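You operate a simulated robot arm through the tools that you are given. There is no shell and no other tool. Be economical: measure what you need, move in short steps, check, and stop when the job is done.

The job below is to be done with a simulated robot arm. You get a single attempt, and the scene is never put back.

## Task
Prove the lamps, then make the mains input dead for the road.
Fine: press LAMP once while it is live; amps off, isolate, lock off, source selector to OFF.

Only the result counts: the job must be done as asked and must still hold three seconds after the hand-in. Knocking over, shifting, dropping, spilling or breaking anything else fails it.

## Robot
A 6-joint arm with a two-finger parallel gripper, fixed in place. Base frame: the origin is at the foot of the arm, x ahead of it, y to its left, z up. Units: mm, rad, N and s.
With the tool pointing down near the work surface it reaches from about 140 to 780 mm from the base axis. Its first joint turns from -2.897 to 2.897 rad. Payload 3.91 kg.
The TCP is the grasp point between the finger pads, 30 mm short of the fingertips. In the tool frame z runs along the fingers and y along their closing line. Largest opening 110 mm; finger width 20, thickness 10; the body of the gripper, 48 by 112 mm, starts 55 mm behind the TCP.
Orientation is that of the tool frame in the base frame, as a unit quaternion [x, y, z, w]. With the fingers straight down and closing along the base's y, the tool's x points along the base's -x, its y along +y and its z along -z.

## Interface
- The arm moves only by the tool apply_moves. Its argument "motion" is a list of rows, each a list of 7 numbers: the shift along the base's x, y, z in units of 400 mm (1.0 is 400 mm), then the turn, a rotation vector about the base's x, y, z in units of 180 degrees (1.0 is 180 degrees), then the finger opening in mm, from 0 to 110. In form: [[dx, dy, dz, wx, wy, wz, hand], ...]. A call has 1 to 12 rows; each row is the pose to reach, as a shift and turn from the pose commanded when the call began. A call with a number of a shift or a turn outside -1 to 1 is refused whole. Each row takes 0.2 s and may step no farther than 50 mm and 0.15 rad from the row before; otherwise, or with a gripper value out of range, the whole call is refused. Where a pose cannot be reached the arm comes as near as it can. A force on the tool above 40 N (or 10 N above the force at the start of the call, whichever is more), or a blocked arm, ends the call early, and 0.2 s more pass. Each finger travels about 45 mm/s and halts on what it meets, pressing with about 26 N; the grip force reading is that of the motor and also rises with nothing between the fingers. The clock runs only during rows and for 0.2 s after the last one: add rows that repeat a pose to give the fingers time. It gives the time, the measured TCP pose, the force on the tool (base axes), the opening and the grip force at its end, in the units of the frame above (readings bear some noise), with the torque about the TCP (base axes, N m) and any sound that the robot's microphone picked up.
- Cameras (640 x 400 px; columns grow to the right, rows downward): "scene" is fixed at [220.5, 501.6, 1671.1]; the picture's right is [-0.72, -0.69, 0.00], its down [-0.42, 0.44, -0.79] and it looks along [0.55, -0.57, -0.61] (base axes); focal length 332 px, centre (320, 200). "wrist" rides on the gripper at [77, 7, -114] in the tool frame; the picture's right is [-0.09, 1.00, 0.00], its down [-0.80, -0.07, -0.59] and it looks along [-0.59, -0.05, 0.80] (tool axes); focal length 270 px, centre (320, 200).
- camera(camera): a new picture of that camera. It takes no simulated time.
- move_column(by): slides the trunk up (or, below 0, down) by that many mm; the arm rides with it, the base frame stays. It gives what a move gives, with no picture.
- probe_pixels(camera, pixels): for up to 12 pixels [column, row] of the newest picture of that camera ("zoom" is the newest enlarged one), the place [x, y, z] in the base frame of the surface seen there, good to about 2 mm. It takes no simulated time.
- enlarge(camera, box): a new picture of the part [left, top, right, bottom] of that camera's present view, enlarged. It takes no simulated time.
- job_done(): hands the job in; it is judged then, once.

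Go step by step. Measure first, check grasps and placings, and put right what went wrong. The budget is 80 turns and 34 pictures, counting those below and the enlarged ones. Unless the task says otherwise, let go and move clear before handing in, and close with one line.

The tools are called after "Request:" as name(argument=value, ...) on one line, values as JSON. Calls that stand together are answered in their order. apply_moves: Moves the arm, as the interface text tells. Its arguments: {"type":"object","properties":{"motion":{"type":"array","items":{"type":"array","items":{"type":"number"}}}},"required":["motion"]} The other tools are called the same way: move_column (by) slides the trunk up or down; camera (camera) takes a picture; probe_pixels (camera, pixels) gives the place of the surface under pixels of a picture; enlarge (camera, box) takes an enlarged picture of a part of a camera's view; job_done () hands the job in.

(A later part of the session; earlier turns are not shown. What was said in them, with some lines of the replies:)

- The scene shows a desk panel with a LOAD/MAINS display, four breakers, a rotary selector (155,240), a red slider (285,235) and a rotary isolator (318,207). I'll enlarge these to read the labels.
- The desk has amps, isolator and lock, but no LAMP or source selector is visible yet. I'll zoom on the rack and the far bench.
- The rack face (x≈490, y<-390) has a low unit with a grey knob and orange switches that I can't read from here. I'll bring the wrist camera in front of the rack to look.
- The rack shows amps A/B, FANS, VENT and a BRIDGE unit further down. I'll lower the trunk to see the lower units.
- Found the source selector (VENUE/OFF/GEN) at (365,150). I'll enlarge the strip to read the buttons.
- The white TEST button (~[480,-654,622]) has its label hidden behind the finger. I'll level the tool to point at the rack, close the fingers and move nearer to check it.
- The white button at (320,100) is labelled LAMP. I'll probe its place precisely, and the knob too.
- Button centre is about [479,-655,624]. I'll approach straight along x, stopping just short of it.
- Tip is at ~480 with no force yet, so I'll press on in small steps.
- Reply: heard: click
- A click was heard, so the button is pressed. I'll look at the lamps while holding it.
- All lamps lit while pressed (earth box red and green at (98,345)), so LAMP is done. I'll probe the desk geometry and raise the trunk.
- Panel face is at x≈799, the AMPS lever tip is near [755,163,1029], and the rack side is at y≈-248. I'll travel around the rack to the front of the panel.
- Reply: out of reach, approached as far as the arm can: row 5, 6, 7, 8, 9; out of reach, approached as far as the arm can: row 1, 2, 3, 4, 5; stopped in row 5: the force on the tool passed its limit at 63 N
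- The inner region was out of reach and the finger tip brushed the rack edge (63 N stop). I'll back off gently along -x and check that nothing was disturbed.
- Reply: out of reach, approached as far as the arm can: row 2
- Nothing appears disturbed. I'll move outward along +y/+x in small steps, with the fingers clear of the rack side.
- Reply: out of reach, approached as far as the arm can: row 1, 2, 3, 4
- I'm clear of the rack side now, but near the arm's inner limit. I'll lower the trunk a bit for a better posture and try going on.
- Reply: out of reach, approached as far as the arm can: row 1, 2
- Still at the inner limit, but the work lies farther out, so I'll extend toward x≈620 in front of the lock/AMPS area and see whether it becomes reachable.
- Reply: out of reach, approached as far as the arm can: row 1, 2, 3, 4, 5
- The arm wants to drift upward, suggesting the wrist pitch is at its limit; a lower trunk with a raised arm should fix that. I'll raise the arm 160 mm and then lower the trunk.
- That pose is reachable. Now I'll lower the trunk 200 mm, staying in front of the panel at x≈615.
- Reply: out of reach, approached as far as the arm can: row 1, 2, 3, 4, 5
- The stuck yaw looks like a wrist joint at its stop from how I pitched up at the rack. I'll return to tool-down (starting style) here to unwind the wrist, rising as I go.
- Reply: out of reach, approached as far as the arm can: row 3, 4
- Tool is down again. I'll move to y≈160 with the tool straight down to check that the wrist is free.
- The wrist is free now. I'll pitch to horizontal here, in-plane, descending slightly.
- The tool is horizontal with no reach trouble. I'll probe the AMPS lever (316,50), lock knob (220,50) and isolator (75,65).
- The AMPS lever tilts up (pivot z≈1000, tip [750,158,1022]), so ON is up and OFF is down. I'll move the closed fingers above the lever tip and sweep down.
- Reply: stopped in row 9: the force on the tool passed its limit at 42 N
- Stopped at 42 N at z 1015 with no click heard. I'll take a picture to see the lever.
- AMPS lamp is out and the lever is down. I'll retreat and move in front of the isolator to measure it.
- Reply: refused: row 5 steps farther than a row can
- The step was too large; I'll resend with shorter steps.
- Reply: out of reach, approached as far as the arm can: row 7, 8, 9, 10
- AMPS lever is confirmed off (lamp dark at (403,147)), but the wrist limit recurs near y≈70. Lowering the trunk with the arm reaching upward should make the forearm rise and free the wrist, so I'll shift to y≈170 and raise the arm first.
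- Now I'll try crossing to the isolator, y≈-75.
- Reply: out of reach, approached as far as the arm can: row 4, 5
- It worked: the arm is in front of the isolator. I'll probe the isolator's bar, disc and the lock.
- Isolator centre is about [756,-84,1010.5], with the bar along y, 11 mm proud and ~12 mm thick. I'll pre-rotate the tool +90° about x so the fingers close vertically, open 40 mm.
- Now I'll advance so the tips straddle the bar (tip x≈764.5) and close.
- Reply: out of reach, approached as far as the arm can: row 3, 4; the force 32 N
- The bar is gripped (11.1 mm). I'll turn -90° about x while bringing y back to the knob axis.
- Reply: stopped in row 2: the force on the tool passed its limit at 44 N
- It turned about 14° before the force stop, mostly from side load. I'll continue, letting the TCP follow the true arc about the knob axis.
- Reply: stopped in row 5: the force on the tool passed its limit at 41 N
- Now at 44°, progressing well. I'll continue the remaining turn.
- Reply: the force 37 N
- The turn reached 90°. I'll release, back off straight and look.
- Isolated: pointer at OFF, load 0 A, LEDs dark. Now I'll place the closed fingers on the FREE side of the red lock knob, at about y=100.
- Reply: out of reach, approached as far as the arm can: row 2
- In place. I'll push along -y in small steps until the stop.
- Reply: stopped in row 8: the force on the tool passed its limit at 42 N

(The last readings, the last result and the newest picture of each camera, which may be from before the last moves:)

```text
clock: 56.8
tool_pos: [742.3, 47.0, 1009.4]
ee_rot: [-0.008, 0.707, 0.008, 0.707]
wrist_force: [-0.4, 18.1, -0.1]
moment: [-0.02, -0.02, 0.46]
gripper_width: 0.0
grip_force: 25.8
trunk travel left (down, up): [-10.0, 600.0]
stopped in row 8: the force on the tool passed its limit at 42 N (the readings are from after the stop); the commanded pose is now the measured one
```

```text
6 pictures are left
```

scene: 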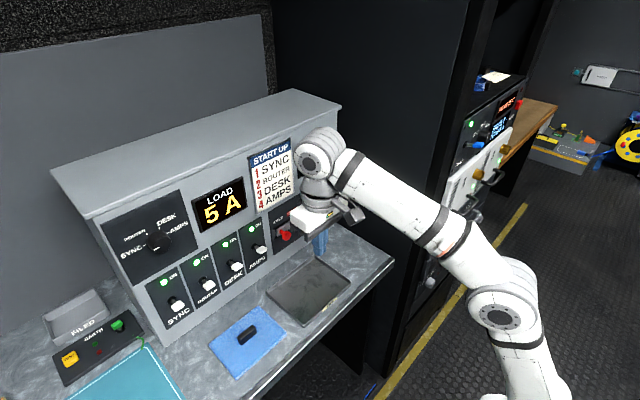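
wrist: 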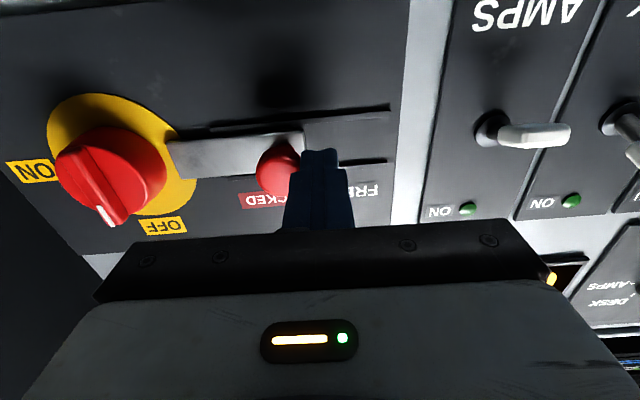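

The bolt has moved ~42 mm and now overlaps the isolator's disc, then stopped hard. I'll back off and view from the scene camera.

Request:
apply_moves(motion=[[0, 0.03, 0, 0, 0, 0, 0], [-0.1, 0.03, 0, 0, 0, 0, 0], [-0.2, 0.03, 0, 0, 0, 0, 0], [-0.3, 0.03, 0, 0, 0, 0, 0], [-0.32, 0.13, 0.05, 0, 0, 0, 0], [-0.32, 0.23, 0.1, 0, 0, 0, 0], [-0.32, 0.3, 0.2, 0, 0, 0, 0]])

Request:
enlarge(camera="scene", box=[180, 120, 350, 270])

```text
clock: 58.4
tool_pos: [611.9, 165.0, 1088.2]
ee_rot: [-0.005, 0.708, 0.005, 0.707]
wrist_force: [0.4, -0.3, 0.5]
moment: [0.02, 0.01, -0.01]
gripper_width: 0.1
grip_force: 26.2
trunk travel left (down, up): [-10.0, 600.0]
```

```text
2.67 times, centred on (265, 195) of scene
```

zoom: 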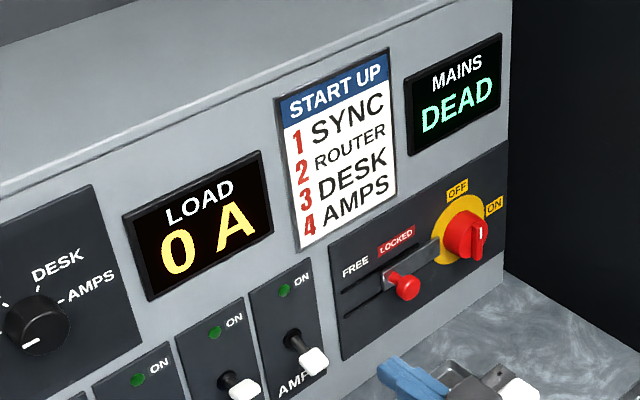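

MAINS shows DEAD, LOAD 0 A and the lock bolt is engaged. For the rack source selector I'll reuse the known-good tool-down path, so I'll raise the trunk first and pitch the tool down.

Request:
move_column(by=150)

Request:
apply_moves(motion=[[-0.02, 0, -0.04, 0, 0.0455, 0, 0], [-0.04, 0, -0.08, 0, 0.091, 0, 0], [-0.06, 0, -0.12, 0, 0.1365, 0, 0], [-0.08, 0, -0.16, 0, 0.182, 0, 0], [-0.1, 0, -0.2, 0, 0.2275, 0, 0], [-0.12, 0, -0.24, 0, 0.273, 0, 0], [-0.14, 0, -0.28, 0, 0.3185, 0, 0], [-0.14, 0, -0.32, 0, 0.364, 0, 0], [-0.14, 0, -0.36, 0, 0.4095, 0, 0], [-0.14, 0, -0.4, 0, 0.455, 0, 0], [-0.14, 0, -0.44, 0, 0.5, 0, 0]])

```text
clock: 60.1
tool_pos: [611.6, 163.5, 1237.9]
ee_rot: [-0.005, 0.707, 0.006, 0.707]
wrist_force: [-0.7, 0.1, 0.4]
moment: [0.02, 0.02, 0.03]
gripper_width: 0.0
grip_force: 26.2
trunk travel left (down, up): [-160.0, 450.0]
```

```text
clock: 62.5
tool_pos: [559.8, 182.2, 1086.9]
ee_rot: [0.005, 0.992, -0.105, 0.075]
wrist_force: [-1.4, -0.5, 1.1]
moment: [0.02, -0.12, 0.01]
gripper_width: 0.0
grip_force: 26.0
out of reach, approached as far as the arm can: row 6, 7, 8, 9, 10, 11
trunk travel left (down, up): [-160.0, 450.0]
```

The wrist came out about 14° off straight down. I'll move across to y≈-90 while correcting the orientation gradually.

Request:
apply_moves(motion=[[0, -0.1, 0.02, 0.01, 0.007, 0, 0], [0, -0.2, 0.04, 0.02, 0.014, 0, 0], [0, -0.3, 0.04, 0.03, 0.021, 0, 0], [0, -0.4, 0.04, 0.04, 0.028, 0.001, 0], [0, -0.5, 0.04, 0.05, 0.036, 0.002, 0], [0, -0.6, 0.04, 0.06, 0.043, 0.003, 0], [0, -0.67, 0.04, 0.067, 0.048, 0.003, 0]])

```text
clock: 64.1
tool_pos: [546.6, 36.0, 1083.7]
ee_rot: [0.032, 0.991, -0.128, 0.015]
wrist_force: [0.9, 0.3, 0.1]
moment: [0.04, -0.01, 0.0]
gripper_width: 0.0
grip_force: 26.0
out of reach, approached as far as the arm can: row 2, 3, 4, 5, 6, 7
trunk travel left (down, up): [-160.0, 450.0]
```

The wrist is on a blocked branch with the tool down; tool-horizontal with the forearm below should be free. I'll go back to y≈160 and pitch level again.

Request:
apply_moves(motion=[[0, 0.1, 0, 0, -0.04, 0, 0], [0, 0.2, 0, 0, -0.08, 0, 0], [0, 0.3, 0, 0, -0.12, 0, 0], [0, 0.32, 0, 0, -0.16, 0, 0], [0, 0.32, 0, 0, -0.2, 0, 0], [0, 0.32, 0, 0, -0.24, 0, 0], [0, 0.32, 0, 0, -0.28, 0, 0], [0, 0.32, 0, 0, -0.32, 0, 0], [0, 0.32, 0, 0, -0.36, 0, 0], [0, 0.32, 0, 0, -0.4, 0, 0], [0, 0.32, 0, 0, -0.44, 0, 0], [0, 0.32, 0, 0, -0.48, 0, 0]])

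```text
clock: 66.7
tool_pos: [546.6, 164.5, 1092.9]
ee_rot: [0.112, 0.712, -0.07, 0.69]
wrist_force: [0.6, 0.6, 0.1]
moment: [-0.01, -0.01, 0.01]
gripper_width: 0.1
grip_force: 25.6
trunk travel left (down, up): [-160.0, 450.0]
```

Reachable again. I'll straighten the orientation, then raise the trunk while lowering the arm.

Request:
apply_moves(motion=[[0.03, 0, -0.05, -0.0063, -0.0033, 0.0273, 0], [0.06, 0, -0.1, -0.0126, -0.0066, 0.0546, 0], [0.1, 0, -0.15, -0.0189, -0.0099, 0.0819, 0], [0.1, 0, -0.2, -0.0189, -0.0099, 0.0819, 0]])

Request:
move_column(by=200)

Request:
apply_moves(motion=[[0, 0, -0.1, 0, 0, 0, 0], [0, 0, -0.2, 0, 0, 0, 0], [0, 0, -0.3, 0, 0, 0, 0], [0, 0, -0.4, 0, 0, 0, 0], [0, 0, -0.5, 0, 0, 0, 0]])

```text
clock: 67.7
tool_pos: [585.6, 164.9, 1013.2]
ee_rot: [-0.001, 0.707, 0.0, 0.707]
wrist_force: [1.3, 0.1, -0.6]
moment: [-0.02, 0.02, -0.02]
gripper_width: 0.0
grip_force: 26.5
trunk travel left (down, up): [-160.0, 450.0]
```

```text
clock: 69.9
tool_pos: [586.5, 163.6, 1213.7]
ee_rot: [-0.001, 0.707, -0.001, 0.707]
wrist_force: [-0.3, -0.6, 0.3]
moment: [0.01, 0.03, -0.03]
gripper_width: 0.2
grip_force: 26.2
trunk travel left (down, up): [-360.0, 250.0]
```

```text
clock: 71.1
tool_pos: [584.0, 162.1, 1013.3]
ee_rot: [-0.001, 0.707, 0.0, 0.707]
wrist_force: [0.1, 0.2, 0.2]
moment: [-0.04, -0.01, -0.02]
gripper_width: 0.0
grip_force: 25.8
trunk travel left (down, up): [-360.0, 250.0]
```

Good. One more trunk raise with a matching arm drop, then I'll cross to y<0.

Request:
move_column(by=120)

Request:
apply_moves(motion=[[0, -0.05, -0.1, 0, 0, 0, 0], [0, -0.1, -0.2, 0, 0, 0, 0], [0, -0.15, -0.3, 0, 0, 0, 0], [0, -0.26, -0.3, 0, 0, 0, 0], [0, -0.37, -0.3, 0, 0, 0, 0], [0, -0.48, -0.3, 0, 0, 0, 0], [0, -0.58, -0.3, 0, 0, 0, 0], [-0.02, -0.66, -0.3, 0, 0, 0, 0]])

```text
clock: 72.6
tool_pos: [583.4, 161.9, 1134.0]
ee_rot: [-0.001, 0.708, -0.001, 0.707]
wrist_force: [-0.2, -0.1, 0.3]
moment: [0.02, -0.02, -0.02]
gripper_width: 0.0
grip_force: 25.9
trunk travel left (down, up): [-480.0, 130.0]
```

```text
clock: 74.4
tool_pos: [574.9, -101.3, 1013.6]
ee_rot: [-0.001, 0.707, 0.0, 0.707]
wrist_force: [-0.5, 0.0, -0.6]
moment: [0.01, 0.02, 0.02]
gripper_width: 0.0
grip_force: 26.2
trunk travel left (down, up): [-480.0, 130.0]
```

The crossing was smooth. I'll retract in x at y≈-110 before going round the rack corner.

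Request:
apply_moves(motion=[[-0.11, -0.01, 0, 0, 0, 0, 0], [-0.22, -0.02, 0, 0, 0, 0, 0], [-0.33, -0.04, 0, 0, 0, 0, 0], [-0.43, -0.06, 0, 0, 0, 0, 0]])

```text
clock: 75.4
tool_pos: [474.8, -199.1, 996.5]
ee_rot: [-0.001, 0.707, -0.001, 0.707]
wrist_force: [-0.5, 0.1, -0.9]
moment: [0.0, 0.0, 0.0]
gripper_width: 0.2
grip_force: 25.8
out of reach, approached as far as the arm can: row 1, 2, 3, 4
trunk travel left (down, up): [-480.0, 130.0]
```

Inner radius limit is about 515 mm for this heading. Yawing the tool +30° moves the wrist outward, which should allow pulling back in x.

Request:
apply_moves(motion=[[-0.03, 0.01, 0, 0, 0, 0.04, 0], [-0.08, 0.01, 0, 0, 0, 0.08, 0], [-0.13, 0, 0, 0, 0, 0.12, 0], [-0.19, -0.02, 0, 0, 0, 0.1667, 0]])

```text
clock: 76.4
tool_pos: [401.1, -203.1, 994.1]
ee_rot: [-0.184, 0.683, 0.183, 0.683]
wrist_force: [0.2, 0.3, 0.6]
moment: [0.03, 0.02, -0.02]
gripper_width: 0.0
grip_force: 25.8
trunk travel left (down, up): [-480.0, 130.0]
```

Clear of the rack now. I'll continue to y≈-391 at x≈345, square the tool, then lower the trunk.

Request:
apply_moves(motion=[[-0.03, -0.1, 0, 0, 0, 0, 0], [-0.06, -0.2, 0, 0, 0, 0, 0], [-0.09, -0.3, 0, 0, 0, 0, 0], [-0.12, -0.4, 0, 0, 0, 0, 0], [-0.13, -0.48, 0, 0, 0, -0.04, 0], [-0.13, -0.48, 0, 0, 0, -0.08, 0], [-0.13, -0.48, 0, 0, 0, -0.12, 0], [-0.13, -0.48, 0, 0, 0, -0.1667, 0]])

Request:
move_column(by=-380)

Request:
camera(camera="wrist")

```text
clock: 78.2
tool_pos: [349.2, -396.8, 991.8]
ee_rot: [0.001, 0.707, -0.002, 0.707]
wrist_force: [0.5, 0.5, -0.8]
moment: [0.0, 0.01, -0.01]
gripper_width: 0.0
grip_force: 26.7
trunk travel left (down, up): [-480.0, 130.0]
```

```text
clock: 81.9
tool_pos: [350.1, -396.2, 612.1]
ee_rot: [0.0, 0.707, -0.001, 0.707]
wrist_force: [0.3, 0.1, 0.8]
moment: [-0.02, -0.03, 0.0]
gripper_width: 0.0
grip_force: 25.9
trunk travel left (down, up): [-100.0, 510.0]
```

```text
4 pictures are left
```

wrist: 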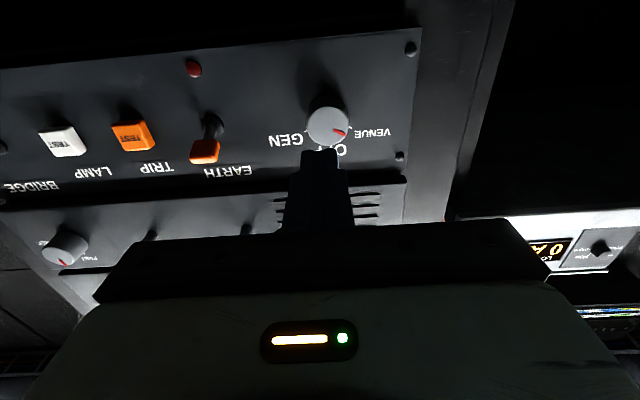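

I'm in front of the source selector at (328,125), with its mark toward VENUE. I'll probe the knob's edges, mark and labels.

Request:
probe_pixels(camera="wrist", pixels=[[328, 125], [310, 125], [346, 125], [328, 110], [328, 142], [344, 134], [336, 129], [352, 132], [340, 150], [310, 134], [356, 110], [348, 120]])

Request:
enlarge(camera="wrist", box=[260, 80, 420, 180])

```text
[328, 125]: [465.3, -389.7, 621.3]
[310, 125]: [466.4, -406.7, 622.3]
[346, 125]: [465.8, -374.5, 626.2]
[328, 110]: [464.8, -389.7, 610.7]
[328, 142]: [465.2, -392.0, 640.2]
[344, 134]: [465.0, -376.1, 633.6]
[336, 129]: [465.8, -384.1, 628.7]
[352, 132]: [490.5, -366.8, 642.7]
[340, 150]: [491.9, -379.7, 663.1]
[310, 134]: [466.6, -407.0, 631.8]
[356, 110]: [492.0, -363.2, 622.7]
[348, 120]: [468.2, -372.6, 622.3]
```

```text
4.00 times, centred on (340, 130) of wrist
```

zoom: 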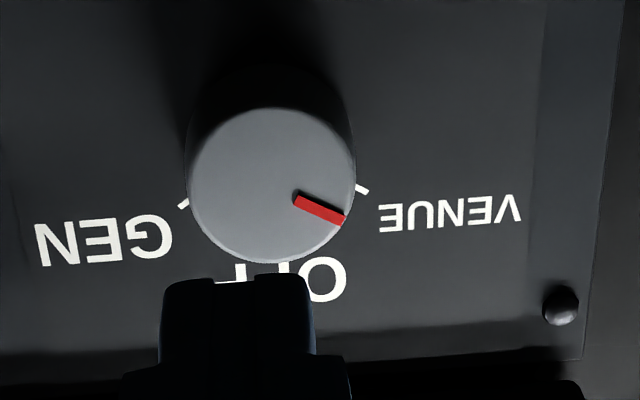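

Knob: centre [465,-390.5,625], diameter ~36, mark 30° above +y, so it needs +60° about x to OFF (up). I'll approach pre-rotated -30°, open to 60.

Request:
apply_moves(motion=[[0, 0.014, 0.032, -0.042, 0, 0, 60], [0, 0.014, 0.032, -0.084, 0, 0, 60], [0.05, 0.014, 0.032, -0.126, 0, 0, 60], [0.1, 0.014, 0.032, -0.1667, 0, 0, 60], [0.15, 0.014, 0.032, -0.1667, 0, 0, 60], [0.2, 0.014, 0.032, -0.1667, 0, 0, 60], [0.23, 0.014, 0.032, -0.1667, 0, 0, 60], [0.2575, 0.014, 0.032, -0.1667, 0, 0, 60]])

```text
clock: 83.7
tool_pos: [453.8, -389.6, 623.1]
ee_rot: [-0.185, 0.683, -0.184, 0.682]
wrist_force: [0.0, 0.2, 0.1]
moment: [0.0, 0.01, -0.02]
gripper_width: 60.1
grip_force: 0.0
trunk travel left (down, up): [-100.0, 510.0]
```

The fingers straddle the knob without contact. I'll close on it.

Request:
apply_moves(motion=[[0, 0, 0.003, 0, 0, 0, 25], [0, 0, 0.003, 0, 0, 0, 25], [0, 0, 0.003, 0, 0, 0, 25], [0, 0, 0.003, 0, 0, 0, 25]])

```text
clock: 84.7
tool_pos: [453.9, -390.1, 624.8]
ee_rot: [-0.183, 0.683, -0.185, 0.683]
wrist_force: [8.2, -12.9, 5.9]
moment: [-0.01, 0.09, -0.56]
gripper_width: 38.3
grip_force: 45.4
trunk travel left (down, up): [-100.0, 510.0]
```

Gripped at 38 mm. Now I'll turn +60° about x.

Request:
apply_moves(motion=[[0, 0, 0, 0.04, 0, 0, 25], [0, 0, 0, 0.08, 0, 0, 25], [0, 0, 0, 0.12, 0, 0, 25], [0, 0, 0, 0.16, 0, 0, 25], [0, 0, 0, 0.2, 0, 0, 25], [0, 0, 0, 0.24, 0, 0, 25], [0, 0, 0, 0.28, 0, 0, 25], [0, 0, 0, 0.32, 0, 0, 25], [0, 0, 0, 0.34, 0, 0, 25]])

```text
clock: 86.7
tool_pos: [453.6, -391.7, 625.3]
ee_rot: [0.19, 0.682, 0.19, 0.681]
wrist_force: [17.6, -7.2, 6.3]
moment: [0.02, -0.73, -0.57]
gripper_width: 38.5
grip_force: 44.9
trunk travel left (down, up): [-100.0, 510.0]
```

Turned about 61°. I'll release, back straight off and check the mark.

Request:
apply_moves(motion=[[0, 0, 0, 0, 0, 0, 60], [0, 0, 0, 0, 0, 0, 60], [-0.05, 0, 0, 0, 0, 0, 60], [-0.1, 0, 0, 0, 0, 0, 60], [-0.18, 0, 0, -0.04, 0, 0, 60], [-0.25, 0, 0, -0.08, 0, 0, 60], [-0.27, 0, -0.03, -0.12, 0, 0, 80], [-0.27, 0, -0.06, -0.16, 0, 0, 100]])

Request:
enlarge(camera="wrist", box=[260, 60, 420, 180])

```text
clock: 88.5
tool_pos: [342.9, -391.2, 604.1]
ee_rot: [0.014, 0.707, 0.013, 0.707]
wrist_force: [0.3, -0.4, 0.1]
moment: [-0.02, 0.06, -0.01]
gripper_width: 100.0
grip_force: 0.0
trunk travel left (down, up): [-100.0, 510.0]
```

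```text
3.33 times, centred on (340, 120) of wrist
```

zoom: 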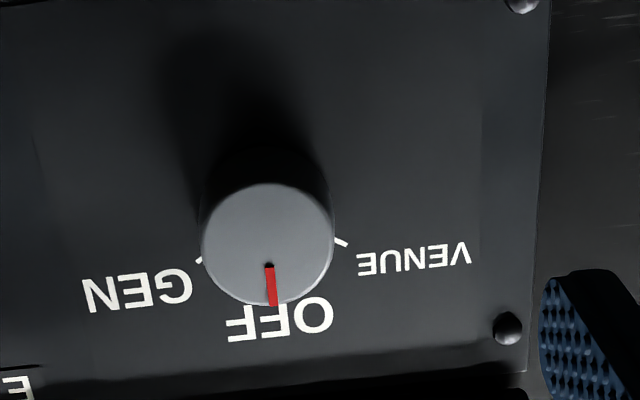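

The selector mark points at OFF. I'll take a last scene look to confirm nothing else was disturbed.

Request:
camera(camera="scene")

```text
1 pictures are left
```

scene: 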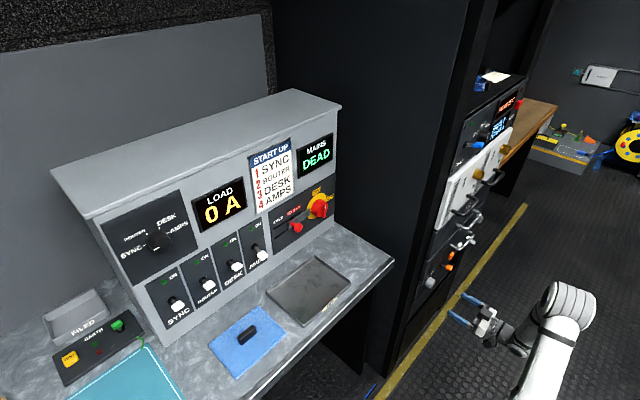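

MAINS shows DEAD, LOAD shows 0 A, the lock is shot, the selector is at OFF, everything else is in place, and the arm is clear. I'm handing in.

Request:
job_done()

```text
The job is handed in.
```

I pressed LAMP once while the mains was live (the lamps lit), then switched AMPS off, isolated the mains, locked the isolator off and set the source selector to OFF. On the way between panels a fingertip brushed the rack edge (63 N stop); nothing looked out of place in the pictures afterwards.
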